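You operate a simulated robot arm through the tools that you are given. There is no shell and no other tool. Be economical: measure what you need, move in short steps, check, and stop when the job is done.

You are at the controls of a simulated two-armed robot. One attempt, no reset.

TASK
Stick the blue lead strip on the lob head's pad.
Fine: hold the bench reel; wind its knob to loose, draw the strip, press it on; the knob goes back to set, not over. Drop, topple, overwind and pinch nothing.
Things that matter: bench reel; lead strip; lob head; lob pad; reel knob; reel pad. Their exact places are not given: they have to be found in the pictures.

The check looks at the end state, three seconds after you hand in, the way a careful person would. Anything else that was tipped, shoved, dropped, spilled or broken makes it a failure.

THE ROBOT
Two 6-joint arms with two-finger grippers on one trunk, on a base that drives. Base frame: it is fixed to the floor where the robot stands at the start and does not move with it; the origin is under the middle of the robot, x ahead of it, y to its left, z up; the surface under the hand at the start is at about z = 860. Units: mm, rad, N and s.
The left shoulder is at the start at [30, 178, 1013], the right one opposite. With the tool pointing down near the work surface each hand reaches from about 420 to 840 mm from the robot's upright axis, wherever it stands, measured 20 degrees to its own side. Places, roughly: lob pad [500, 100, 900]; reel knob [500, -200, 1000]; reel pad [500, -300, 900]. Payload 2.54 kg a hand.
The tool frame of a hand sits at the grasp point between the pads (the TCP): z along the fingers, y along the line on which they close. The tips reach 30 mm beyond it. Largest opening 116 mm; the body of the gripper starts 95 mm behind the TCP.
Orientation is told as [roll, pitch, yaw] about the base's x, y, z axes, in that order, counted from this pose: with the fingers straight down and closing along the base's y, the tool's x points along the base's -x, its y along +y and its z along -z.

THE INTERFACE
- The arms move only by the tool step_arm. It takes "left_steps", "right_steps" or both (then of equal length, played together; a hand with none holds still); each is a list of rows, each a list of 3 entries, a list of its own where there are three numbers: the shift along the tool's x, y, z in mm, then the turn, a rotation vector about the tool's x, y, z in rad, then the finger opening in mm, from 0 to 116. In form: [[[tx, ty, tz], [rx, ry, rz], gripper], ...]. A call has 1 to 12 rows; each row shifts and turns the commanded pose from where the row before left it, along the tool's axes as they then stand. Each row takes 0.2 s and may step no farther than 50 mm and 0.15 rad from the row before; otherwise, or with a gripper value out of range, the whole call is refused. Where a pose cannot be reached the arm comes as near as it can. A force on the tool above 40 N (or 10 N above the force at the start of the call, whichever is more), or a blocked arm, ends the call early, and 0.2 s more pass. Each finger travels about 153 mm/s and halts on what it meets, pressing with about 44 N; the grip force reading is that of the motor and also rises with nothing between the fingers. The clock runs only during rows and for 0.2 s after the last one: add rows that do not move to give the fingers time. The reply holds the time, the measured pose of the TCP, the force on the tool along the base axes, the opening and the grip force, in the units named above and with some noise, with the torque about the TCP (base axes, N m) and any sound that the robot's microphone picked up.
- Cameras (640 x 400 px; columns grow to the right, rows downward): "scene" is now at [46.2, -11.7, 1732.1]; the picture's right is [-0.13, -0.99, 0.00], its down [-0.77, 0.10, -0.63] and it looks along [0.63, -0.08, -0.78] (base axes); focal length 288 px, centre (320, 200). "left" rides on the left gripper at [69, 15, -122] in its tool frame; the picture's right is [-0.21, 0.98, 0.00], its down [-0.83, -0.18, -0.53] and it looks along [-0.52, -0.11, 0.85] (tool axes); focal length 251 px, centre (320, 200). "right" rides on the right gripper at [69, -15, -122] in its tool frame; the picture's right is [0.21, 0.98, 0.00], its down [-0.83, 0.18, -0.53] and it looks along [-0.52, 0.11, 0.85] (tool axes); focal length 251 px, centre (320, 200).
- get_image(camera): a new picture of that camera. The clock stands still meanwhile.
- raise_lower(by): slides the trunk up (or, below 0, down) by that many mm; the arms and the scene camera ride with it, the base frame stays. It gives what a move gives, with no picture.
- drive_base(legs): drives the robot by 1 to 6 legs, each [ahead, left, turn to the left] in mm, mm and rad, along the robot's own axes; the way and the turn of a leg run together, so that a leg with both is an arc; at most 1500 mm and 3.142 rad a leg. The arms and the cameras ride along, it lands a little off, and it stops where it bumps. It gives what a move gives.
- turn_head(pan, tilt): turns the head with the scene camera to pan (to the left, within 2.496 rad either way) and tilt (down, from -0.506 to 1.204), counted from straight ahead of the robot. It gives what a move gives.
- locate(camera, pixels): for up to 12 pixels [column, row] of the newest picture of that camera ("zoom" is the newest enlarged one), the place [x, y, z] in the base frame of the surface seen there, good to about 2 mm. The clock stands still meanwhile.
- close_up(camera, box): a new picture of the part [left, top, right, bottom] of that camera's present view, enlarged. The clock stands still meanwhile.
- sign_off(): hands the job in; it is judged then, once.

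Work in short steps. Measure before you move; look again where a grasp or a placing could have gone wrong, and mend it. You have 80 turns and 78 pictures in all, those below and enlarged ones among them. Open the grippers and draw the arms clear of the work before you hand the job in, unless the task says otherwise; then end with one line.

The tools are called after "Emit:" as a command line: name --argument value ..., lists and objects as JSON in quotes. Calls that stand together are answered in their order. step_arm: Moves the arms, as the interface text tells. Its arguments: {"type":"object","properties":{"left_steps":{"type":"array","items":{"type":"array"}},"right_steps":{"type":"array","items":{"type":"array"}}},"required":[]} The other tools are called the same way: raise_lower (by) slides the trunk up or down; drive_base (legs) drives the base; turn_head (pan, tilt) turns the head that bears the scene camera; get_image (camera) takes a picture; locate (camera, pixels) gives the place of the surface under pixels of a picture; close_up (camera, box) takes an enlarged picture of a part of a camera's view; sign_off () hands the job in.

At the start:

```text
t: 0.0
left_eef_pos: [588.0, -7.8, 1162.7]
left_tcp_rot: [-0.001, -0.001, -0.001]
left_contact_force: [0.0, -0.5, 0.2]
left_wrist_torque: [-0.02, -0.01, 0.03]
left_finger_gap: 116.0
left_grasp_force: 0.0
right_eef_pos: [432.0, -367.4, 1175.1]
right_tcp_rot: [-0.001, 0.0, 0.001]
right_contact_force: [0.2, -0.6, 0.6]
right_wrist_torque: [0.01, 0.01, 0.01]
right_finger_gap: 116.0
right_grasp_force: 0.0
trunk travel left (down, up): [-225.0, 315.0]
robot x, y, heading: [1.7, -0.8, -0.0]
head pan, tilt: [-0.127, 0.888]
```

scene: 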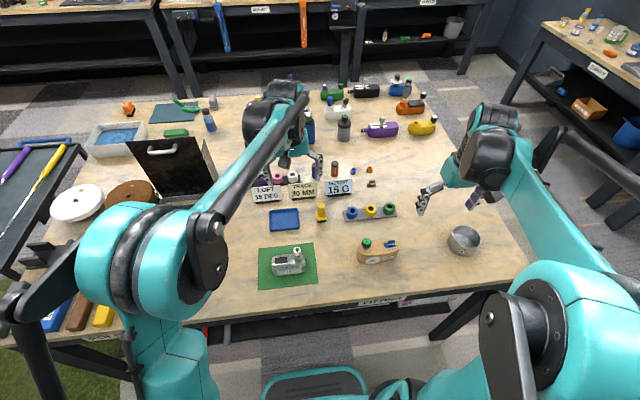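
right: 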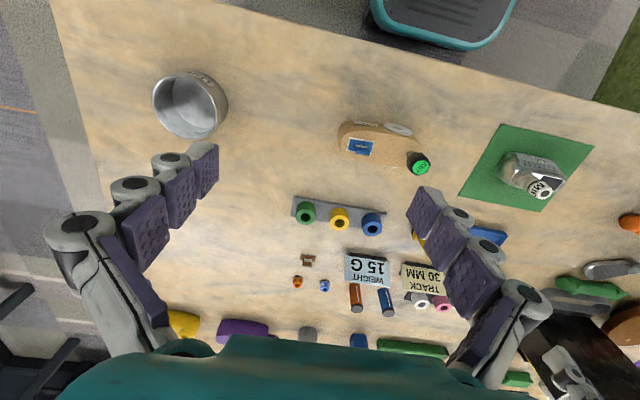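
left: 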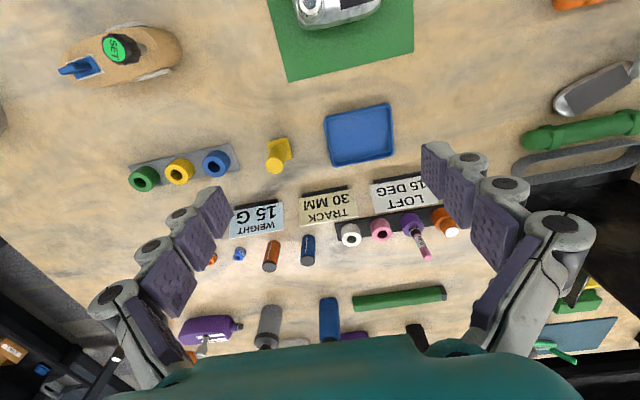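

The bench reel with its green knob is near scene (375,252) and the lob head on the green mat near (290,263). I enlarge both.

Emit:
close_up --camera "scene" --box '[340, 225, 420, 275]'

Emit:
close_up --camera "scene" --box '[250, 235, 330, 285]'

Emit:
close_up --camera "left" --box '[40, 0, 200, 100]'

Emit:
close_up --camera "right" --box '[320, 100, 600, 220]'

```text
8.00 times, centred on (380, 250) of scene
```

zoom: 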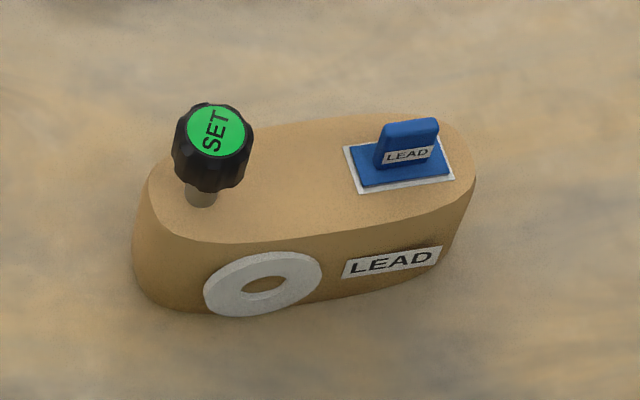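

```text
8.00 times, centred on (290, 260) of scene
```

zoom: 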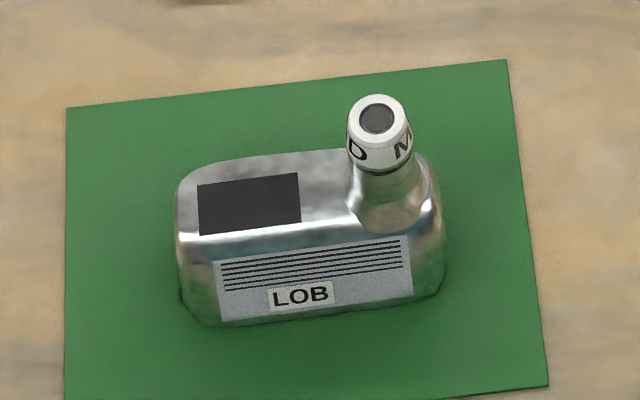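

```text
4.00 times, centred on (120, 50) of left
```

zoom: 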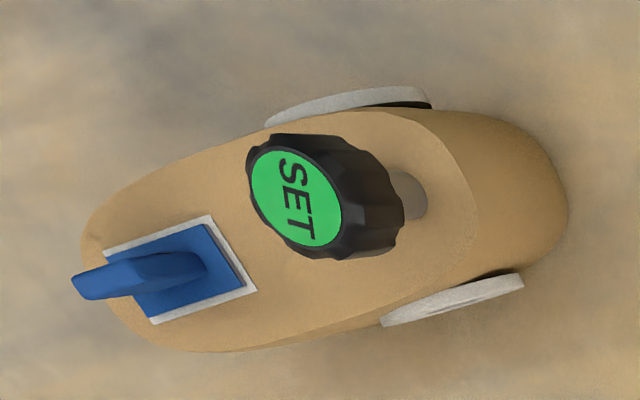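

```text
2.29 times, centred on (460, 160) of right
```

zoom: 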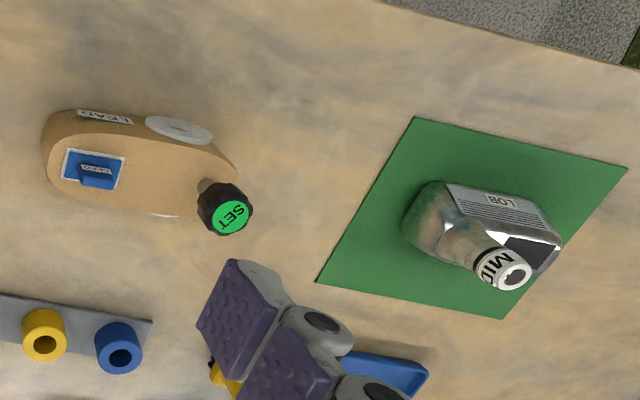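

Measure the reel first: I retake the reel close-up so that "zoom" refers to it.

Emit:
close_up --camera "scene" --box '[340, 225, 420, 275]'

```text
8.00 times, centred on (380, 250) of scene
```

zoom: 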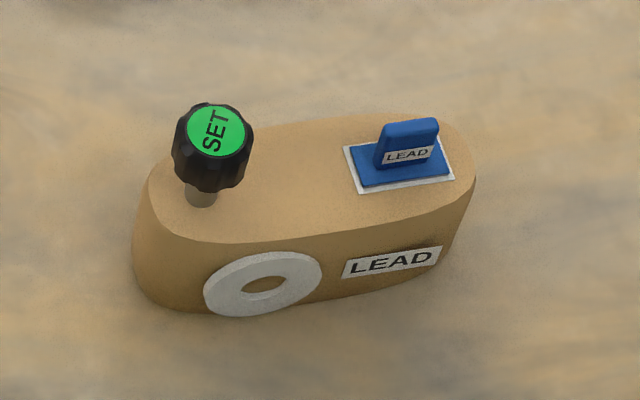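

Locating knob top (217,130), knob side, tab top (410,128), strip corners, reel top surface and bench.

Emit:
locate --camera "zoom" --pixels '[[217, 130], [190, 128], [244, 132], [212, 180], [388, 126], [434, 123], [407, 160], [365, 182], [446, 174], [290, 170], [250, 320], [300, 240]]'

Emit:
locate --camera "zoom" --pixels '[[355, 148], [440, 140], [360, 190], [452, 180], [155, 180], [470, 170], [230, 238], [440, 205], [300, 122], [380, 115], [262, 284], [150, 290]]'

```text
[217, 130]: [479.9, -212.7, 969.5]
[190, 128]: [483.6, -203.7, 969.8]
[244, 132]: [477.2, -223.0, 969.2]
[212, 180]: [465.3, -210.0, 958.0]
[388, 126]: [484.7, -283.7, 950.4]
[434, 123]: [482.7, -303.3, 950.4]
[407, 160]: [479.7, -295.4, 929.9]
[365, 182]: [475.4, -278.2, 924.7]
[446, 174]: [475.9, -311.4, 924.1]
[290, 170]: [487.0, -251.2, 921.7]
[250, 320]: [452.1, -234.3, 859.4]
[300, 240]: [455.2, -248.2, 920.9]
```

```text
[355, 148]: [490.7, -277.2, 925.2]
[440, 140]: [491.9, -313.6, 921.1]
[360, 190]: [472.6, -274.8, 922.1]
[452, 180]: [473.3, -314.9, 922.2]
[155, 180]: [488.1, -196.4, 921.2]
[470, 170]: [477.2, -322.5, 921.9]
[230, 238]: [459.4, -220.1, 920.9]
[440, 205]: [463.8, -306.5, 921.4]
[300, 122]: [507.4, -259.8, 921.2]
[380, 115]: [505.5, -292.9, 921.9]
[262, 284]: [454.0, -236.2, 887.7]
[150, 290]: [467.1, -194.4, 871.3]
```

Reel: top z≈921, long axis along y from about -190 to -325, width x 456–508; knob axis about (478,-212), tab top z 950. Now the lob head.

Emit:
close_up --camera "scene" --box '[250, 235, 330, 285]'

Emit:
locate --camera "zoom" --pixels '[[250, 203], [203, 188], [296, 176], [202, 230], [298, 218], [377, 118], [377, 100], [400, 200], [180, 200], [300, 305], [240, 245], [100, 330]]'

```text
8.00 times, centred on (290, 260) of scene
```

zoom: 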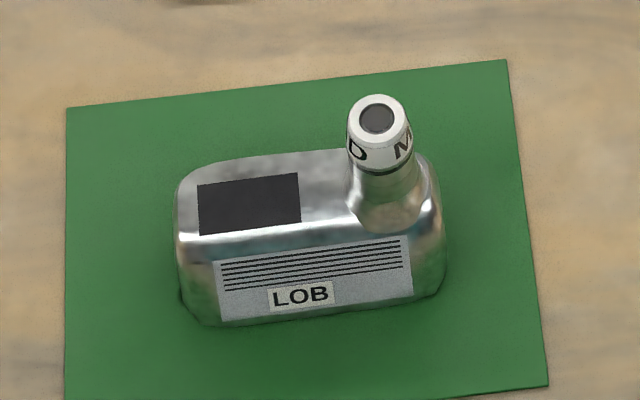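

```text
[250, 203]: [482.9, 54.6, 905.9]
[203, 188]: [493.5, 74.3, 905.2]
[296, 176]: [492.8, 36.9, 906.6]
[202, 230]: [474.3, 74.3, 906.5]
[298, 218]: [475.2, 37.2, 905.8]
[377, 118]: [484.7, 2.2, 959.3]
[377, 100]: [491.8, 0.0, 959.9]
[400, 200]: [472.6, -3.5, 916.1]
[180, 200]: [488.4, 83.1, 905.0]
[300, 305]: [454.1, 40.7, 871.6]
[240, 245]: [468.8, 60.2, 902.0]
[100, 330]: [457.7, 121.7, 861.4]
```

Lob pad centre ≈ (483.5, 55.7, 906), strip centre ≈ (482,-295,924), both with long side along y. I shift the base 150 mm right so both hands reach well.

Emit:
drive_base --legs '[[0, -150, 0]]'

```text
t: 1.4
left_eef_pos: [587.7, -156.9, 1162.4]
left_tcp_rot: [0.002, 0.0, -0.002]
left_contact_force: [0.8, -0.3, -0.1]
left_wrist_torque: [0.03, 0.02, 0.0]
left_finger_gap: 116.0
left_grasp_force: 0.1
right_eef_pos: [430.4, -516.0, 1175.0]
right_tcp_rot: [0.002, 0.0, -0.001]
right_contact_force: [-0.1, -1.3, 0.0]
right_wrist_torque: [0.05, 0.01, -0.02]
right_finger_gap: 115.8
right_grasp_force: 0.1
trunk travel left (down, up): [-225.0, 315.0]
robot x, y, heading: [1.8, -151.2, -0.002]
head pan, tilt: [-0.127, 0.888]
```

Base moved well. Now I turn the right hand so that it closes along x (yaw -90°), then I'll tilt it 45° to hold the reel from its strip end, out of the left hand's way.

Emit:
step_arm --right_steps '[[[0, 0, 0], [0, 0, 0.1428], 90], [[0, 0, 0], [0, 0, 0.1428], 90], [[0, 0, 0], [0, 0, 0.1428], 90], [[0, 0, 0], [0, 0, 0.1428], 90], [[0, 0, 0], [0, 0, 0.1428], 90], [[0, 0, 0], [0, 0, 0.1428], 90], [[0, 0, 0], [0, 0, 0.1428], 90], [[0, 0, 0], [0, 0, 0.1428], 90], [[0, 0, 0], [0, 0, 0.1428], 90], [[0, 0, 0], [0, 0, 0.1428], 90], [[0, 0, 0], [0, 0, 0.1428], 90]]'

Emit:
step_arm --right_steps '[[[0, 0, 0], [0, 0.131, 0], 90], [[0, 0, 0], [0, 0.131, 0], 90], [[0, 0, 0], [0, 0.131, 0], 90], [[0, 0, 0], [0, 0.131, 0], 90], [[0, 0, 0], [0, 0.131, 0], 90], [[0, 0, 0], [0, 0.131, 0], 90], [[0, 0, 0], [0, 0, 0], 90]]'

Emit:
get_image --camera "scene"

```text
t: 3.8
left_eef_pos: [588.5, -155.7, 1162.8]
left_tcp_rot: [0.0, 0.001, -0.002]
left_contact_force: [0.6, -0.3, -0.1]
left_wrist_torque: [0.0, 0.02, -0.03]
left_finger_gap: 116.1
left_grasp_force: 0.1
right_eef_pos: [431.2, -514.7, 1175.5]
right_tcp_rot: [0.001, 0.0, -1.573]
right_contact_force: [1.3, 0.3, -0.5]
right_wrist_torque: [-0.03, 0.02, 0.03]
right_finger_gap: 89.7
right_grasp_force: 0.1
trunk travel left (down, up): [-225.0, 315.0]
robot x, y, heading: [-3.2, -150.0, 0.002]
head pan, tilt: [-0.127, 0.888]
```

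```text
t: 5.4
left_eef_pos: [588.3, -156.3, 1161.6]
left_tcp_rot: [0.0, 0.0, -0.001]
left_contact_force: [-0.3, -0.1, 0.9]
left_wrist_torque: [-0.01, 0.03, 0.0]
left_finger_gap: 116.1
left_grasp_force: 0.0
right_eef_pos: [431.5, -515.1, 1175.2]
right_tcp_rot: [0.007, 0.714, -1.572]
right_contact_force: [-0.3, 0.2, 0.0]
right_wrist_torque: [0.01, 0.01, 0.0]
right_finger_gap: 89.9
right_grasp_force: 0.1
right hand out of reach, approached as far as the arm can: row 6
trunk travel left (down, up): [-225.0, 315.0]
robot x, y, heading: [1.2, -147.5, -0.004]
head pan, tilt: [-0.127, 0.888]
```

```text
68 pictures are left
```

scene: 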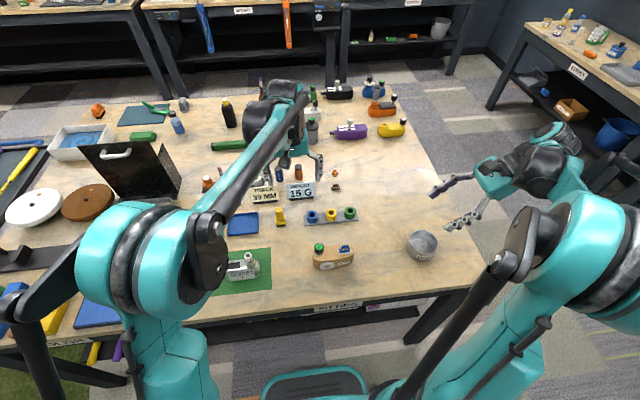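

Tilt reached 0.714 rad (41°), enough. I check the bowl position (422,243) against the approach path.

Emit:
locate --camera "scene" --pixels '[[408, 237], [437, 238], [422, 232], [422, 258], [319, 247], [345, 247], [250, 256]]'

Emit:
step_arm --right_steps '[[[-1.75, 8.4, 39.8], [0, 0, 0], 90], [[-1.75, 8.4, 39.8], [0, 0, 0], 90], [[-1.75, 8.4, 39.8], [0, 0, 0], 90], [[-1.75, 8.4, 39.8], [0, 0, 0], 90], [[0, 0, 0], [0, 0, 0], 90]]'

```text
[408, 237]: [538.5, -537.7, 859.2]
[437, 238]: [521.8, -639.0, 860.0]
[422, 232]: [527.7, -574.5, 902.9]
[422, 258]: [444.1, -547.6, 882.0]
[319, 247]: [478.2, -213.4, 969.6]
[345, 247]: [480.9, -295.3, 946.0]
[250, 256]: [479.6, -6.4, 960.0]
```

```text
t: 6.6
left_eef_pos: [586.6, -156.7, 1162.3]
left_tcp_rot: [-0.001, 0.001, -0.002]
left_contact_force: [0.6, 0.2, -0.2]
left_wrist_torque: [-0.01, -0.03, -0.01]
left_finger_gap: 116.0
left_grasp_force: 0.0
right_eef_pos: [462.9, -416.8, 1049.7]
right_tcp_rot: [0.007, 0.715, -1.571]
right_contact_force: [-0.1, 0.0, 0.0]
right_wrist_torque: [0.03, -0.01, -0.03]
right_finger_gap: 89.8
right_grasp_force: 0.0
trunk travel left (down, up): [-225.0, 315.0]
robot x, y, heading: [1.5, -143.7, -0.007]
head pan, tilt: [-0.127, 0.888]
```

Bowl is at y≈-570, clear. Continue to the pre-grasp point 120 mm off the reel along the finger axis, then look.

Emit:
step_arm --right_steps '[[[-1.3, 9.5, 39.9], [0, 0, 0], 90], [[-1.3, 9.5, 39.9], [0, 0, 0], 90], [[0, 0, 0], [0, 0, 0], 90]]'

Emit:
get_image --camera "right"

```text
t: 7.4
left_eef_pos: [588.6, -156.5, 1162.3]
left_tcp_rot: [-0.001, 0.001, -0.001]
left_contact_force: [-0.2, 0.8, -0.4]
left_wrist_torque: [0.02, -0.02, -0.01]
left_finger_gap: 116.0
left_grasp_force: 0.1
right_eef_pos: [482.3, -367.5, 988.0]
right_tcp_rot: [0.007, 0.715, -1.572]
right_contact_force: [-0.3, -0.3, 0.0]
right_wrist_torque: [-0.04, -0.01, -0.04]
right_finger_gap: 90.0
right_grasp_force: 0.0
trunk travel left (down, up): [-225.0, 315.0]
robot x, y, heading: [-1.3, -149.0, -0.005]
head pan, tilt: [-0.127, 0.888]
```

```text
67 pictures are left
```

right: 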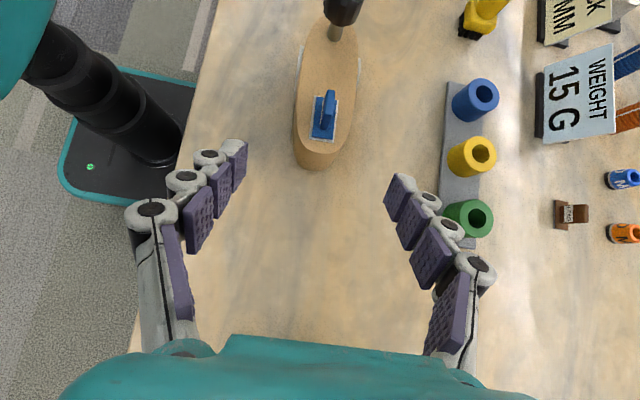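

Reel is centred between the fingers (px ~322). I check the peg rack's edge (447,165) versus the outer finger, then advance.

Emit:
locate --camera "right" --pixels '[[447, 100], [443, 190], [450, 215], [297, 110], [348, 110], [301, 65], [359, 65], [318, 145], [330, 100], [313, 125], [338, 125], [335, 135]]'

```text
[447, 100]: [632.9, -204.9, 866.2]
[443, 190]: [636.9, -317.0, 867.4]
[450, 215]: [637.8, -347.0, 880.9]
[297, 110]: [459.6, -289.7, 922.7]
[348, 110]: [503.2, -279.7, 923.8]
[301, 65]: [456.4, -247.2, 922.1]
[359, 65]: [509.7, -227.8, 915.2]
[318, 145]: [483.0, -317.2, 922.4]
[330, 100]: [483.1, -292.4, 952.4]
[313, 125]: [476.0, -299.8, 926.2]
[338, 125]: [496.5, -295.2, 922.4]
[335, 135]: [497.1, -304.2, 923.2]
```

Advance along the fingers to TCP ≈ (482,-283,900), straddling the reel.

Emit:
step_arm --right_steps '[[[1.6, 0, 30.5], [0, 0, 0], 90], [[1.6, 0, 30.5], [0, 0, 0], 90], [[1.5, 0, 30.5], [0, 0, 0], 90], [[1.5, 0, 30.4], [0, 0, 0], 90], [[0, 0, 0], [0, 0, 0], 80]]'

Emit:
get_image --camera "right"

Emit:
close_up --camera "scene" --box '[270, 210, 430, 310]'

```text
t: 8.6
left_eef_pos: [587.5, -156.3, 1162.2]
left_tcp_rot: [0.0, 0.0, -0.001]
left_contact_force: [0.4, 0.0, -0.4]
left_wrist_torque: [0.0, 0.0, -0.01]
left_finger_gap: 116.1
left_grasp_force: 0.0
right_eef_pos: [485.0, -281.3, 898.9]
right_tcp_rot: [0.007, 0.712, -1.572]
right_contact_force: [-0.7, 0.0, 0.2]
right_wrist_torque: [-0.01, -0.01, 0.0]
right_finger_gap: 80.0
right_grasp_force: 0.1
trunk travel left (down, up): [-225.0, 315.0]
robot x, y, heading: [-1.6, -143.4, -0.006]
head pan, tilt: [-0.127, 0.888]
```

```text
66 pictures are left
```

right: 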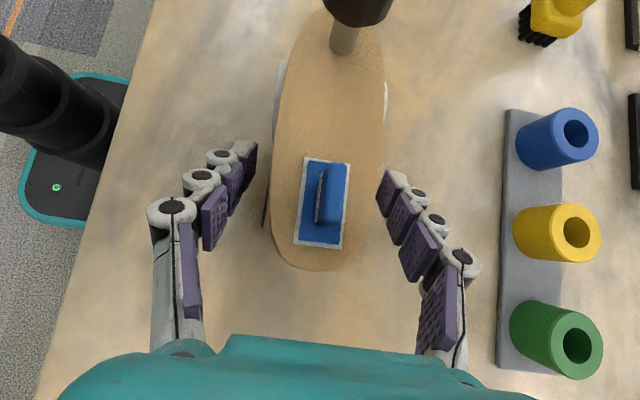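

```text
4.00 times, centred on (350, 260) of scene
```

zoom: 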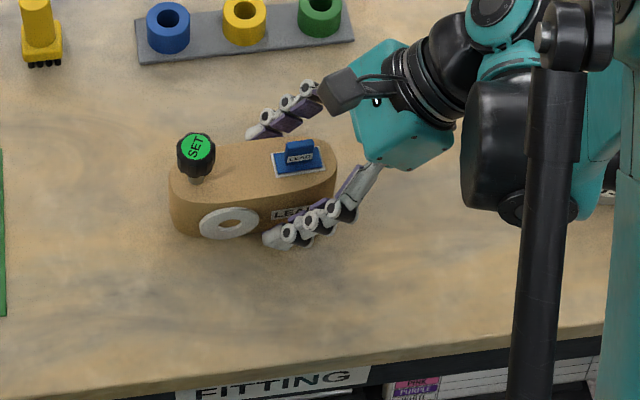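

Straddled. Measure strip corners and reel edges once in this view before closing.

Emit:
locate --camera "right" --pixels '[[305, 160], [297, 240], [349, 165], [341, 245], [275, 170], [382, 170], [276, 190], [381, 190], [333, 172], [328, 220], [320, 220], [337, 220]]'

Emit:
step_arm --right_steps '[[[0, -2, 0], [0, 0, 0], 64], [[0, 0, 0], [0, 0, 0], 60], [[0, 0, 0], [0, 0, 0], 56]]'

```text
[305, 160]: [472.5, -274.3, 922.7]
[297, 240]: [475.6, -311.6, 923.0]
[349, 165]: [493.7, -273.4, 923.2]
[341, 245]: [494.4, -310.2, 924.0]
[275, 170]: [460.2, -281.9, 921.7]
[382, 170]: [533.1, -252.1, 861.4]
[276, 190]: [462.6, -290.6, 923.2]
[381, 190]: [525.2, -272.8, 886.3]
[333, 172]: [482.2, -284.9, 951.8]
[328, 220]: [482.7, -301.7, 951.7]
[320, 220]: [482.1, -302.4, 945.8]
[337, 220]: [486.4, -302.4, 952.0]
```

```text
t: 9.4
left_eef_pos: [587.4, -156.4, 1162.6]
left_tcp_rot: [0.0, -0.001, 0.0]
left_contact_force: [-0.7, 0.5, 0.4]
left_wrist_torque: [-0.01, 0.05, 0.02]
left_finger_gap: 116.2
left_grasp_force: 0.1
right_eef_pos: [483.6, -281.5, 897.1]
right_tcp_rot: [0.008, 0.715, -1.572]
right_contact_force: [0.0, -0.4, 0.5]
right_wrist_torque: [-0.01, 0.0, 0.02]
right_finger_gap: 56.0
right_grasp_force: 0.1
trunk travel left (down, up): [-225.0, 315.0]
robot x, y, heading: [-3.0, -148.4, -0.002]
head pan, tilt: [-0.127, 0.888]
```

No contact at 56. Close further in small steps.

Emit:
step_arm --right_steps '[[[0, 0, 0], [0, 0, 0], 54], [[0, 0, 0], [0, 0, 0], 52], [[0, 0, 0], [0, 0, 0], 50], [[0, 0, 0], [0, 0, 0], 50]]'

```text
t: 10.4
left_eef_pos: [588.4, -158.0, 1162.7]
left_tcp_rot: [-0.001, -0.001, 0.0]
left_contact_force: [0.6, 0.6, 0.3]
left_wrist_torque: [-0.01, 0.04, 0.0]
left_finger_gap: 116.1
left_grasp_force: 0.1
right_eef_pos: [483.9, -282.2, 898.3]
right_tcp_rot: [0.008, 0.713, -1.573]
right_contact_force: [-0.3, -1.0, 2.7]
right_wrist_torque: [0.01, -0.08, 0.03]
right_finger_gap: 51.9
right_grasp_force: 43.9
trunk travel left (down, up): [-225.0, 315.0]
robot x, y, heading: [-0.3, -147.8, -0.004]
head pan, tilt: [-0.127, 0.888]
```

Reel held at 51.9 mm with 44 N, no notable disturbance. Now the left hand: turn yaw -90° then move above the knob.

Emit:
step_arm --left_steps '[[[0, 0, 0], [0, 0, 0.1428], 60], [[0, 0, 0], [0, 0, 0.1428], 60], [[0, 0, 0], [0, 0, 0.1428], 60], [[0, 0, 0], [0, 0, 0.1428], 60], [[0, 0, 0], [0, 0, 0.1428], 60], [[0, 0, 0], [0, 0, 0.1428], 60], [[0, 0, 0], [0, 0, 0.1428], 60], [[0, 0, 0], [0, 0, 0.1428], 60], [[0, 0, 0], [0, 0, 0.1428], 60], [[0, 0, 0], [0, 0, 0.1428], 60], [[0, 0, 0], [0, 0, 0.1428], 60]]'

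Emit:
step_arm --left_steps '[[[-18.7, -36.2, 0], [0, 0, 0], 60], [[-18.7, -36.2, 0], [0, 0, 0], 60], [[-18.6, -36.1, 0], [0, 0, 0], 60], [[0, 0, 40], [0, 0, 0], 60], [[0, 0, 0], [0, 0, 0], 60]]'

Emit:
get_image --camera "scene"

Emit:
get_image --camera "left"

```text
t: 12.8
left_eef_pos: [587.4, -157.1, 1160.4]
left_tcp_rot: [0.0, 0.001, -1.573]
left_contact_force: [-0.2, 0.1, -0.3]
left_wrist_torque: [0.0, 0.01, -0.02]
left_finger_gap: 60.2
left_grasp_force: 0.0
right_eef_pos: [483.0, -282.8, 898.7]
right_tcp_rot: [0.006, 0.713, -1.573]
right_contact_force: [1.3, 0.3, 4.3]
right_wrist_torque: [0.16, -0.15, -0.01]
right_finger_gap: 51.6
right_grasp_force: 44.3
trunk travel left (down, up): [-225.0, 315.0]
robot x, y, heading: [4.0, -146.2, -0.004]
head pan, tilt: [-0.127, 0.888]
```

```text
t: 14.0
left_eef_pos: [479.5, -212.6, 1122.2]
left_tcp_rot: [-0.001, 0.0, -1.574]
left_contact_force: [0.2, 0.5, -0.1]
left_wrist_torque: [0.01, 0.01, 0.05]
left_finger_gap: 59.9
left_grasp_force: 0.1
right_eef_pos: [483.3, -282.1, 898.7]
right_tcp_rot: [0.008, 0.713, -1.573]
right_contact_force: [-1.0, 0.4, 5.7]
right_wrist_torque: [-0.13, -0.06, -0.03]
right_finger_gap: 51.1
right_grasp_force: 43.9
trunk travel left (down, up): [-225.0, 315.0]
robot x, y, heading: [-1.3, -147.2, -0.004]
head pan, tilt: [-0.127, 0.888]
```

```text
64 pictures are left
```

scene: 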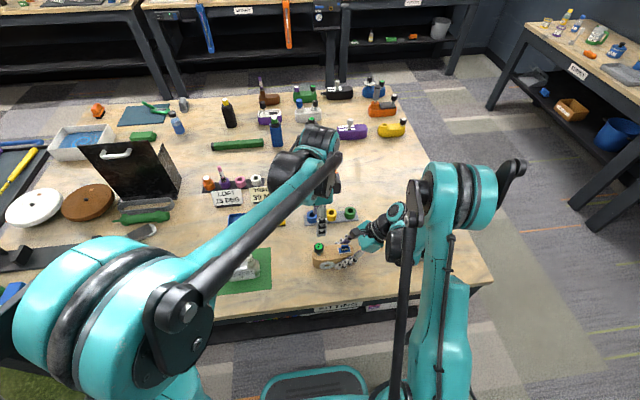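

```text
63 pictures are left
```

left: 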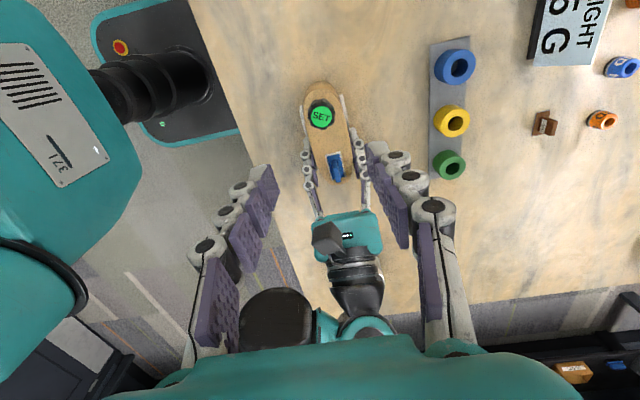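

Right gap creeps slightly (51.9→51.1), so I check whether the reel moved: locate knob (321,115) and tab (337,170).

Emit:
locate --camera "left" --pixels '[[321, 116], [310, 116], [332, 116], [321, 105], [321, 127], [337, 160], [339, 180], [345, 245], [335, 140]]'

Emit:
close_up --camera "left" --box '[270, 70, 398, 150]'

```text
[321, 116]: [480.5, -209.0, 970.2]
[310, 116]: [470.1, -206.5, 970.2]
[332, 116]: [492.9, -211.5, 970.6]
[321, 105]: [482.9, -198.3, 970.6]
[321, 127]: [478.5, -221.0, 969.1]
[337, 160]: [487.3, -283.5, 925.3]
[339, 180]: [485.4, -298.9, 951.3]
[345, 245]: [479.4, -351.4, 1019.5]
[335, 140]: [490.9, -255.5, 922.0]
```

```text
5.00 times, centred on (334, 110) of left
```

zoom: 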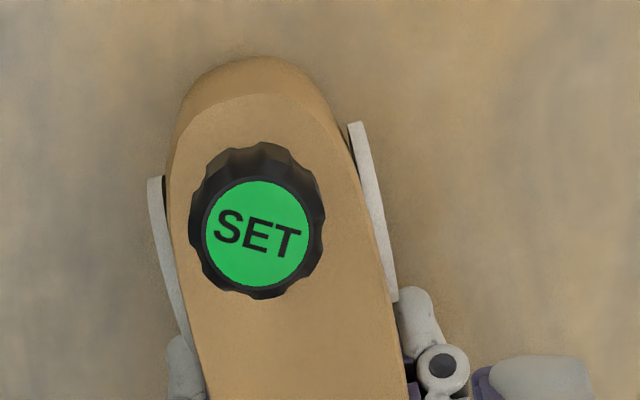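

Locate the green disc centre and rim in this close-up.

Emit:
locate --camera "zoom" --pixels '[[256, 233], [208, 228], [305, 240], [260, 185], [252, 284], [195, 225], [318, 235], [265, 295], [365, 290], [270, 340]]'

Emit:
close_up --camera "left" --box '[290, 130, 386, 190]'

Emit:
locate --camera "zoom" --pixels '[[260, 160], [370, 150], [285, 310], [310, 300], [350, 290]]'

```text
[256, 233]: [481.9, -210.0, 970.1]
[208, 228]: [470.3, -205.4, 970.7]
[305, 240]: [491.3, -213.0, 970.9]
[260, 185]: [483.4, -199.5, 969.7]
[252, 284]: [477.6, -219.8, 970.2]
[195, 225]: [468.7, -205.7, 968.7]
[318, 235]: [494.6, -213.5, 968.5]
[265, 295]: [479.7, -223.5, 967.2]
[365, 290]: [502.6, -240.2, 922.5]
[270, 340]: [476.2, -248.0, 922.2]
```

```text
6.67 times, centred on (338, 160) of left
```

zoom: 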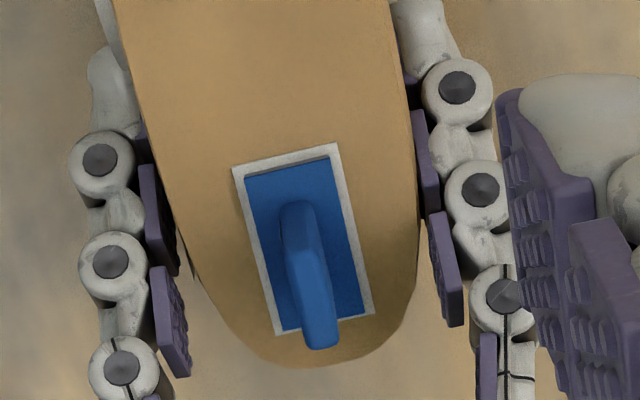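

```text
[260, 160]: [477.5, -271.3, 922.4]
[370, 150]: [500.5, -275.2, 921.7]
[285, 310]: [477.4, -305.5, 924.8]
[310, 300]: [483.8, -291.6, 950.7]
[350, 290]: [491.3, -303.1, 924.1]
```

The reel has crept about 3 mm along +y: the taper lets the fingers squeeze it out slowly. I test whether a commanded gap just at the present width holds it without squeezing.

Emit:
step_arm --right_steps '[[[0, 0, 0], [0, 0, 0], 51], [[0, 0, 0], [0, 0, 0], 51], [[0, 0, 0], [0, 0, 0], 51], [[0, 0, 0], [0, 0, 0], 51]]'

```text
t: 15.0
left_eef_pos: [479.6, -213.0, 1122.2]
left_tcp_rot: [0.0, 0.001, -1.572]
left_contact_force: [0.0, 0.2, 1.2]
left_wrist_torque: [0.03, 0.01, 0.02]
left_finger_gap: 59.9
left_grasp_force: 0.0
right_eef_pos: [483.1, -281.7, 897.9]
right_tcp_rot: [0.007, 0.715, -1.572]
right_contact_force: [0.2, -0.7, 0.4]
right_wrist_torque: [-0.03, -0.03, 0.01]
right_finger_gap: 52.6
right_grasp_force: 10.0
trunk travel left (down, up): [-225.0, 315.0]
robot x, y, heading: [-0.7, -148.1, -0.003]
head pan, tilt: [-0.127, 0.888]
```

Force is down to 10 N with the reel still clamped; keep 51. Now descend the left hand over the knob, centre (481.3,-210.3).

Emit:
step_arm --left_steps '[[[2.7, 1.7, 40], [0, 0, 0], 60], [[0, 0, 40], [0, 0, 0], 50], [[0, 0, 40], [0, 0, 0], 46], [[0, 0, 29], [0, 0, 0], 46], [[0, 0, 0], [0, 0, 0], 46]]'

Emit:
get_image --camera "left"

Emit:
close_up --camera "scene" --box '[280, 210, 408, 290]'

```text
t: 16.2
left_eef_pos: [481.7, -207.7, 974.1]
left_tcp_rot: [0.0, 0.0, -1.571]
left_contact_force: [0.6, -0.7, -0.1]
left_wrist_torque: [0.04, -0.03, 0.0]
left_finger_gap: 46.0
left_grasp_force: 0.1
right_eef_pos: [482.5, -283.4, 898.3]
right_tcp_rot: [0.007, 0.714, -1.572]
right_contact_force: [-0.8, 0.7, 0.7]
right_wrist_torque: [-0.06, -0.01, 0.01]
right_finger_gap: 52.2
right_grasp_force: 21.2
trunk travel left (down, up): [-225.0, 315.0]
robot x, y, heading: [3.3, -145.3, -0.003]
head pan, tilt: [-0.127, 0.888]
```

```text
60 pictures are left
```

left: 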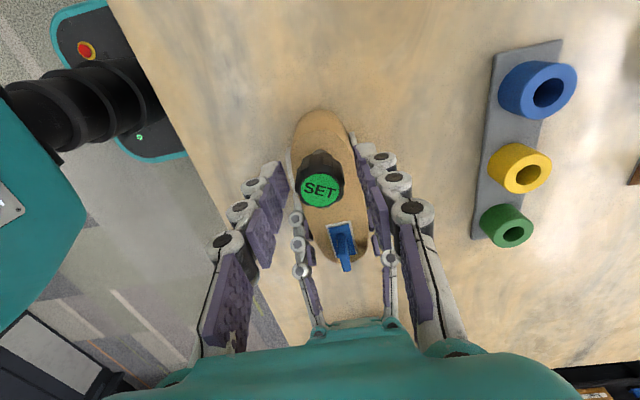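

```text
5.00 times, centred on (344, 250) of scene
```

zoom: 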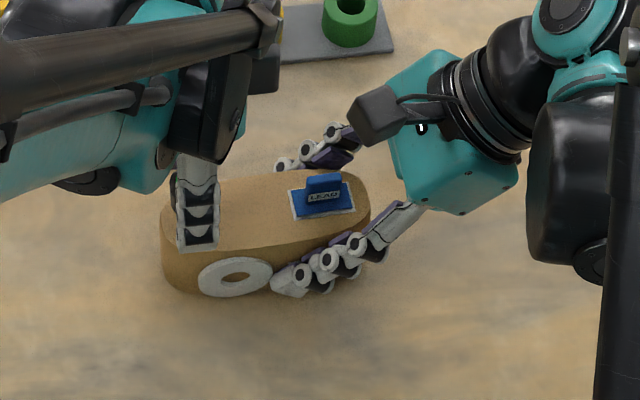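

Locate the knob from this view to centre the fingers.

Emit:
locate --camera "left" --pixels '[[320, 190], [303, 190], [337, 190], [320, 173], [320, 207], [343, 240], [347, 265], [328, 226], [354, 222]]'

```text
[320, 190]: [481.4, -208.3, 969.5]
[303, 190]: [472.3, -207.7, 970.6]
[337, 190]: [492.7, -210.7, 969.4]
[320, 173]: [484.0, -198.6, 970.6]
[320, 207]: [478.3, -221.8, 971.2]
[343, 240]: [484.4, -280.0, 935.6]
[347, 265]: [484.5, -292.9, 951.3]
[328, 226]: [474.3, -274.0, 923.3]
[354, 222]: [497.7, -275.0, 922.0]
```

Knob centre ≈ (481.7,-209.7); nudge -2 mm in y and close on the knob.

Emit:
step_arm --left_steps '[[[-2, 0, 0], [0, 0, 0], 36], [[0, 0, 0], [0, 0, 0], 30], [[0, 0, 0], [0, 0, 0], 26], [[0, 0, 0], [0, 0, 0], 24], [[0, 0, 0], [0, 0, 0], 24]]'

```text
t: 17.4
left_eef_pos: [483.1, -209.6, 973.8]
left_tcp_rot: [0.001, -0.001, -1.574]
left_contact_force: [-1.2, 0.6, 0.1]
left_wrist_torque: [0.1, 0.05, 0.01]
left_finger_gap: 27.4
left_grasp_force: 43.7
right_eef_pos: [484.1, -280.6, 898.2]
right_tcp_rot: [0.008, 0.713, -1.572]
right_contact_force: [0.9, -1.2, 1.4]
right_wrist_torque: [0.01, 0.02, -0.12]
right_finger_gap: 51.9
right_grasp_force: 21.6
trunk travel left (down, up): [-225.0, 315.0]
robot x, y, heading: [-1.7, -147.7, -0.007]
head pan, tilt: [-0.127, 0.888]
```

Knob gripped at 27.4 mm. Try loosening counter-clockwise (from above) by a small 0.2 rad and read torque and sound.

Emit:
step_arm --left_steps '[[[0, 0, 0], [0, 0, -0.07], 24], [[0, 0, 0], [0, 0, -0.07], 24], [[0, 0, 0], [0, 0, -0.06], 24]]'

Emit:
close_up --camera "left" --box '[240, 130, 400, 230]'

```text
t: 18.2
left_eef_pos: [481.9, -211.0, 975.0]
left_tcp_rot: [0.001, 0.0, -1.37]
left_contact_force: [4.3, 5.1, 24.0]
left_wrist_torque: [-0.07, -0.28, -0.02]
left_finger_gap: 27.1
left_grasp_force: 44.0
right_eef_pos: [482.6, -281.5, 897.6]
right_tcp_rot: [0.009, 0.713, -1.572]
right_contact_force: [2.8, 0.1, 0.1]
right_wrist_torque: [-0.01, -0.02, -0.09]
right_finger_gap: 52.9
right_grasp_force: 1.2
trunk travel left (down, up): [-225.0, 315.0]
robot x, y, heading: [3.3, -146.8, -0.001]
head pan, tilt: [-0.127, 0.888]
```

```text
4.00 times, centred on (320, 180) of left
```

zoom: 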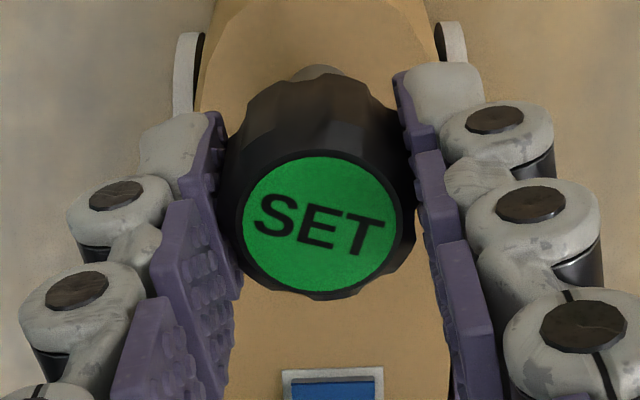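

The knob turned with the hand, and 24 N upward shows it rises as it unscrews. I raise the hand by 1 mm and see the force.

Emit:
step_arm --left_steps '[[[0, 0, -1], [0, 0, 0], 24], [[0, 0, 0], [0, 0, 0], 24]]' --right_steps '[[[0, 0, 0], [0, 0, 0], 50.5], [[0, 0, 0], [0, 0, 0], 50.5]]'

```text
t: 18.8
left_eef_pos: [481.0, -209.2, 974.5]
left_tcp_rot: [0.002, 0.002, -1.373]
left_contact_force: [4.0, 13.5, -1.0]
left_wrist_torque: [0.62, -0.08, 0.04]
left_finger_gap: 27.1
left_grasp_force: 44.2
right_eef_pos: [483.4, -280.6, 898.7]
right_tcp_rot: [0.006, 0.712, -1.57]
right_contact_force: [1.8, -9.7, 17.5]
right_wrist_torque: [0.44, -0.18, 0.24]
right_finger_gap: 51.5
right_grasp_force: 44.1
trunk travel left (down, up): [-225.0, 315.0]
robot x, y, heading: [-1.0, -147.4, -0.004]
head pan, tilt: [-0.127, 0.888]
```

Upward force relieved. Ease the right squeeze to 51.2 and continue CCW, rising about 0.5 mm per 0.1 rad.

Emit:
step_arm --left_steps '[[[0, 0, 0], [0, 0, 0], 24], [[0, 0, -0.4], [0, 0, -0.1], 24], [[0, 0, -0.4], [0, 0, -0.1], 24], [[0, 0, -0.4], [0, 0, -0.1], 24], [[0, 0, 0], [0, 0, 0], 24]]' --right_steps '[[[0, 0, 0], [0, 0, 0], 51.2], [[0, 0, 0], [0, 0, 0], 51.2], [[0, 0, 0], [0, 0, 0], 51.2], [[0, 0, 0], [0, 0, 0], 51.2], [[0, 0, 0], [0, 0, 0], 51.2]]'

Emit:
close_up --camera "left" --box '[240, 130, 400, 230]'

```text
t: 20.0
left_eef_pos: [482.1, -212.2, 975.7]
left_tcp_rot: [0.0, 0.0, -1.069]
left_contact_force: [-1.9, -0.8, -1.3]
left_wrist_torque: [0.09, 0.14, 0.02]
left_finger_gap: 27.1
left_grasp_force: 43.8
right_eef_pos: [481.6, -282.4, 897.2]
right_tcp_rot: [0.006, 0.715, -1.572]
right_contact_force: [1.2, -0.4, 0.8]
right_wrist_torque: [-0.09, -0.02, -0.12]
right_finger_gap: 52.3
right_grasp_force: 43.7
trunk travel left (down, up): [-225.0, 315.0]
robot x, y, heading: [1.6, -149.9, -0.004]
head pan, tilt: [-0.127, 0.888]
```

```text
4.00 times, centred on (320, 180) of left
```

zoom: 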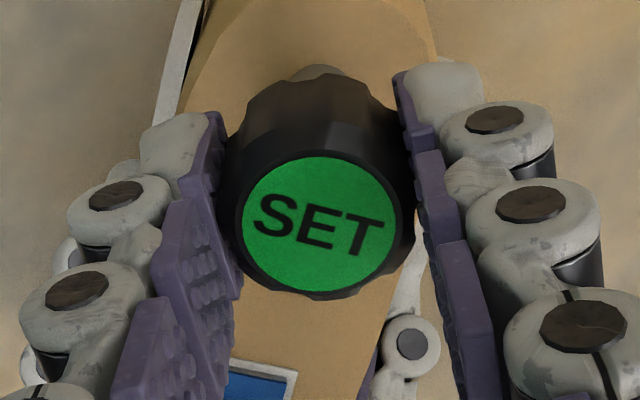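

Forces near zero; knob at +0.5 rad, disc still green SET. Continue 0.4 rad.

Emit:
step_arm --left_steps '[[[0, 0, -0.3], [0, 0, -0.1], 24], [[0, 0, -0.3], [0, 0, -0.1], 24], [[0, 0, -0.3], [0, 0, -0.1], 24], [[0, 0, -0.3], [0, 0, -0.1], 24], [[0, 0, 0], [0, 0, 0], 24]]'

Emit:
close_up --camera "left" --box '[240, 130, 400, 230]'

```text
t: 21.2
left_eef_pos: [482.9, -211.9, 975.8]
left_tcp_rot: [0.001, 0.001, -0.67]
left_contact_force: [-2.2, -0.2, 0.4]
left_wrist_torque: [0.04, 0.05, 0.01]
left_finger_gap: 27.2
left_grasp_force: 44.6
right_eef_pos: [482.4, -282.2, 898.5]
right_tcp_rot: [0.007, 0.715, -1.573]
right_contact_force: [0.7, 0.2, 1.0]
right_wrist_torque: [-0.03, 0.03, -0.13]
right_finger_gap: 52.9
right_grasp_force: 22.1
trunk travel left (down, up): [-225.0, 315.0]
robot x, y, heading: [-1.9, -148.5, 0.002]
head pan, tilt: [-0.127, 0.888]
```

```text
4.00 times, centred on (320, 180) of left
```

zoom: 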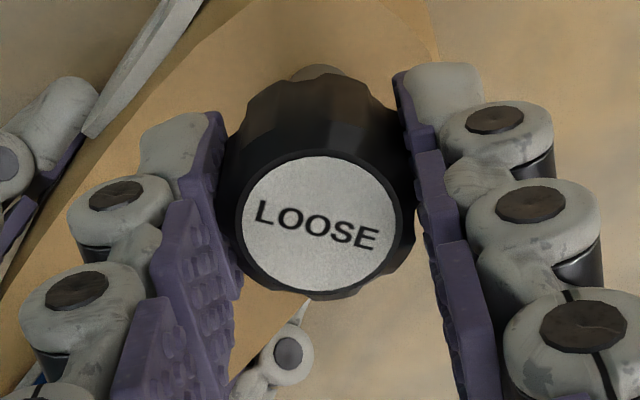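

The disc now reads LOOSE (at +0.9 rad). Release the knob, raise straight up, and turn back to yaw -90°.

Emit:
step_arm --left_steps '[[[0, 0, 0], [0, 0, 0], 36], [[0, 0, 0], [0, 0, 0], 50], [[0, 0, -45], [0, 0, 0], 50], [[0, 0, -45], [0, 0, 0.1285], 50], [[0, 0, -40], [0, 0, 0.1285], 50], [[0, 0, 0], [0, 0, 0.1285], 50], [[0, 0, 0], [0, 0, 0.1285], 50], [[0, 0, 0], [0, 0, 0.1285], 50], [[0, 0, 0], [0, 0, 0.1285], 50], [[0, 0, 0], [0, 0, 0.1285], 50]]'

Emit:
get_image --camera "left"

Emit:
close_up --camera "scene" --box '[280, 210, 408, 290]'

```text
t: 23.4
left_eef_pos: [482.0, -212.8, 1105.8]
left_tcp_rot: [0.0, -0.001, -1.574]
left_contact_force: [-0.7, 0.0, -0.2]
left_wrist_torque: [0.01, 0.01, 0.01]
left_finger_gap: 49.9
left_grasp_force: 0.0
right_eef_pos: [482.1, -281.9, 898.2]
right_tcp_rot: [0.007, 0.714, -1.572]
right_contact_force: [-0.5, -0.2, 0.0]
right_wrist_torque: [0.04, 0.01, 0.04]
right_finger_gap: 52.5
right_grasp_force: 0.4
trunk travel left (down, up): [-225.0, 315.0]
robot x, y, heading: [-1.4, -146.0, -0.003]
head pan, tilt: [-0.127, 0.888]
```

```text
55 pictures are left
```

left: 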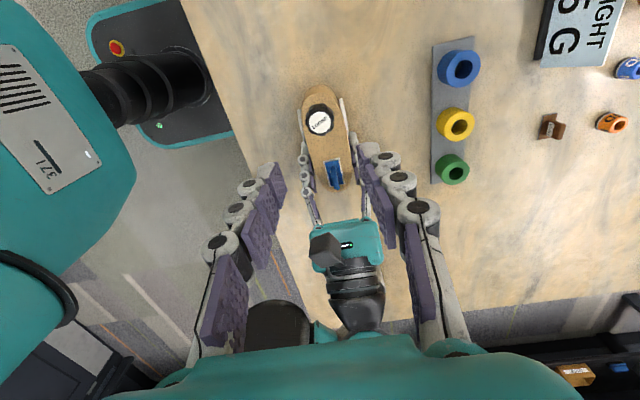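

```text
5.00 times, centred on (344, 250) of scene
```

zoom: 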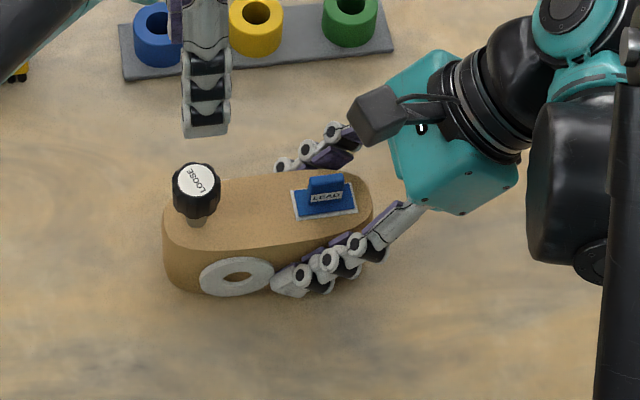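

Knob reads LOOSE. Measure the right camera box (left image 325,248) and the tab now.

Emit:
locate --camera "left" --pixels '[[325, 236], [313, 240], [338, 240], [325, 250], [325, 262], [334, 170], [336, 186], [323, 162], [343, 160], [319, 122]]'

Emit:
locate --camera "zoom" --pixels '[[355, 105], [395, 95], [375, 130], [400, 120], [325, 180], [312, 178], [340, 178], [325, 200], [295, 195], [353, 188], [300, 216], [357, 208]]'

```text
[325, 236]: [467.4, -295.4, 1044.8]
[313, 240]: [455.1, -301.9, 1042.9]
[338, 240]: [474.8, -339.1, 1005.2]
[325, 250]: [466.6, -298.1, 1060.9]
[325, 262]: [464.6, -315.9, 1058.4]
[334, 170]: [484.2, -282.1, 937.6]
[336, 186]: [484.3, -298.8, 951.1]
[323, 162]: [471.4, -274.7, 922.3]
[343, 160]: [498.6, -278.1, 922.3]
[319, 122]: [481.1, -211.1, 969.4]
```

```text
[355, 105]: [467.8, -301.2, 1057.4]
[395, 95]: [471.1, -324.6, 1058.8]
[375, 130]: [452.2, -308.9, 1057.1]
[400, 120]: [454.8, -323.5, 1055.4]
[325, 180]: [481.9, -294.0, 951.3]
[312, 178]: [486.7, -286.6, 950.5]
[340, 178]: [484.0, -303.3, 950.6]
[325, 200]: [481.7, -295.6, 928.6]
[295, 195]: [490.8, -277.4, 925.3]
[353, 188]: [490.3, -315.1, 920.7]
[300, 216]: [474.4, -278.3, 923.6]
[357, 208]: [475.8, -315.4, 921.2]
```

The right hand's camera box fills x 452–475, y -296…-325 at z≈1025–1060, so the left hand must lean: I tilt it 0.4 rad with its top toward +y, then approach the tab centre (484,-294) to a pre-grasp.

Emit:
step_arm --left_steps '[[[0, 0, 0], [0, -0.134, 0], 40], [[0, 0, 0], [0, -0.133, 0], 30], [[0, 0, 0], [0, -0.133, 0], 28], [[-4.5, 1, 41], [0, 0, 0], 28], [[-4.5, 1, 41], [0, 0, 0], 28], [[0, 0, 0], [0, 0, 0], 28]]'

Emit:
get_image --camera "left"

```text
t: 24.8
left_eef_pos: [483.8, -251.4, 1035.6]
left_tcp_rot: [-0.001, -0.399, -1.572]
left_contact_force: [0.7, 0.2, -0.6]
left_wrist_torque: [0.0, -0.02, 0.03]
left_finger_gap: 27.8
left_grasp_force: 0.1
right_eef_pos: [482.7, -282.7, 897.3]
right_tcp_rot: [0.007, 0.713, -1.572]
right_contact_force: [-0.7, -0.5, 3.5]
right_wrist_torque: [-0.15, -0.01, -0.05]
right_finger_gap: 52.3
right_grasp_force: 33.0
trunk travel left (down, up): [-225.0, 315.0]
robot x, y, heading: [0.3, -147.7, 0.001]
head pan, tilt: [-0.127, 0.888]
```

```text
53 pictures are left
```

left: 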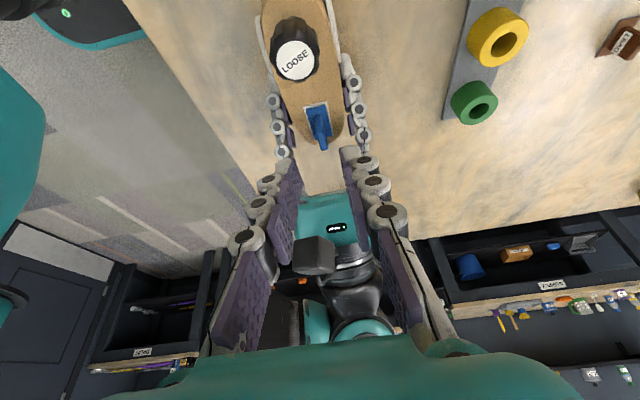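

Aligned with the tab (318,125). Advance 65 mm and check.

Emit:
step_arm --left_steps '[[[-0.3, 0, 33], [0, 0, 0], 28], [[-0.3, 0, 32], [0, 0, 0], 28], [[0, 0, 0], [0, 0, 0], 28]]'

Emit:
close_up --camera "left" --box '[220, 60, 412, 180]'

Emit:
close_up --camera "scene" --box '[300, 210, 396, 270]'

```text
t: 25.6
left_eef_pos: [484.2, -281.3, 975.7]
left_tcp_rot: [0.0, -0.399, -1.571]
left_contact_force: [0.0, 0.7, -0.1]
left_wrist_torque: [0.01, 0.04, 0.03]
left_finger_gap: 28.0
left_grasp_force: 0.0
right_eef_pos: [483.2, -282.7, 898.7]
right_tcp_rot: [0.008, 0.713, -1.573]
right_contact_force: [-0.8, 0.5, 2.5]
right_wrist_torque: [-0.12, 0.0, -0.01]
right_finger_gap: 52.0
right_grasp_force: 44.0
trunk travel left (down, up): [-225.0, 315.0]
robot x, y, heading: [1.1, -147.8, -0.005]
head pan, tilt: [-0.127, 0.888]
```

```text
3.33 times, centred on (316, 120) of left
```

zoom: 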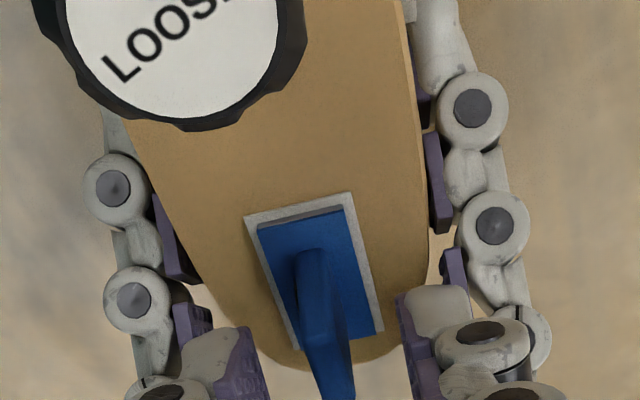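

```text
6.67 times, centred on (348, 240) of scene
```

zoom: 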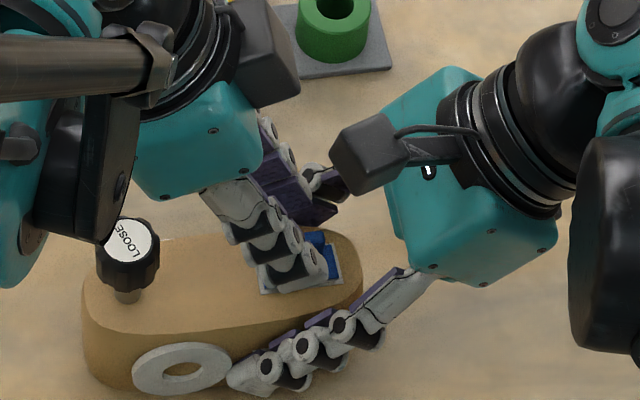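

Tab lies midway between the tips (zoom ~325). Locate tab in a fresh left close-up to set depth.

Emit:
close_up --camera "left" --box '[270, 110, 366, 170]'

Emit:
locate --camera "zoom" --pixels '[[325, 200], [305, 200], [345, 200], [330, 330], [310, 330], [350, 330], [235, 60], [420, 40], [120, 300], [550, 290]]'

```text
6.67 times, centred on (318, 140) of left
```

zoom: 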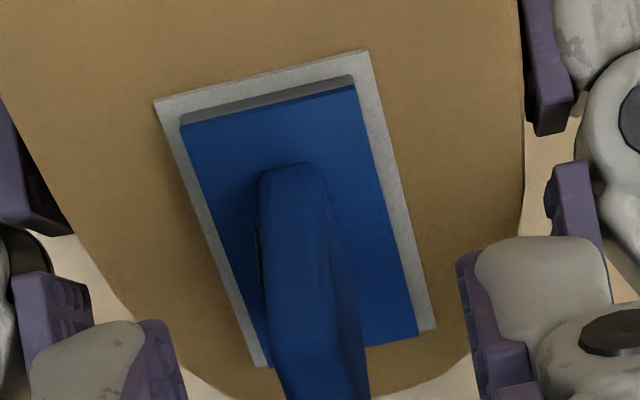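

```text
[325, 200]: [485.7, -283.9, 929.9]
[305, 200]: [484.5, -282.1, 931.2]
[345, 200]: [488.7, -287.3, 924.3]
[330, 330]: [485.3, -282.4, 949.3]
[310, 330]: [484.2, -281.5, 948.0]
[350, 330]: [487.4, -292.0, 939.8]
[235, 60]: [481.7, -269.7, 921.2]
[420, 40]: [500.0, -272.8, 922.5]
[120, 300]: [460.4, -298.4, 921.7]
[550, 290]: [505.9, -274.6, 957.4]
```

Descend to TCP (485,-284,960) and close on the tab slowly.

Emit:
step_arm --left_steps '[[[1.9, 0.6, 8], [0, 0, 0], 28], [[1.9, 0, 7.9], [0, 0, 0], 28], [[0, 0, 0], [0, 0, 0], 28], [[0, 0, 0], [0, 0, 0], 18], [[0, 0, 0], [0, 0, 0], 12], [[0, 0, 0], [0, 0, 0], 8], [[0, 0, 0], [0, 0, 0], 4], [[0, 0, 0], [0, 0, 0], 4]]'

Emit:
close_up --camera "left" --box '[238, 90, 398, 190]'

```text
t: 27.4
left_eef_pos: [483.8, -280.9, 959.9]
left_tcp_rot: [0.001, -0.401, -1.571]
left_contact_force: [-0.1, 0.2, 0.8]
left_wrist_torque: [0.01, 0.01, -0.01]
left_finger_gap: 6.0
left_grasp_force: 33.7
right_eef_pos: [482.2, -282.7, 897.1]
right_tcp_rot: [0.006, 0.712, -1.573]
right_contact_force: [0.6, -0.4, 0.9]
right_wrist_torque: [-0.03, 0.0, 0.03]
right_finger_gap: 52.3
right_grasp_force: 32.7
trunk travel left (down, up): [-225.0, 315.0]
robot x, y, heading: [-1.9, -148.6, 0.001]
head pan, tilt: [-0.127, 0.888]
```

```text
4.00 times, centred on (318, 140) of left
```

zoom: 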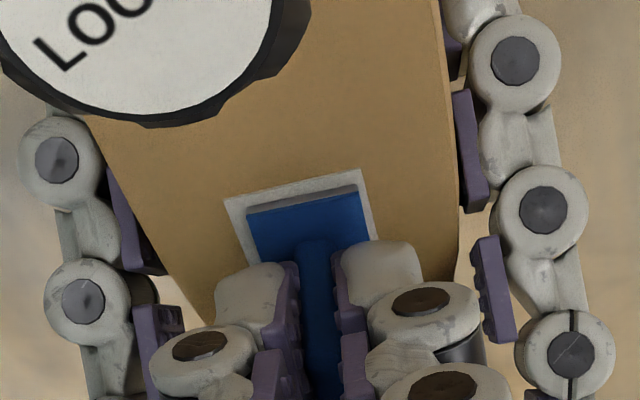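

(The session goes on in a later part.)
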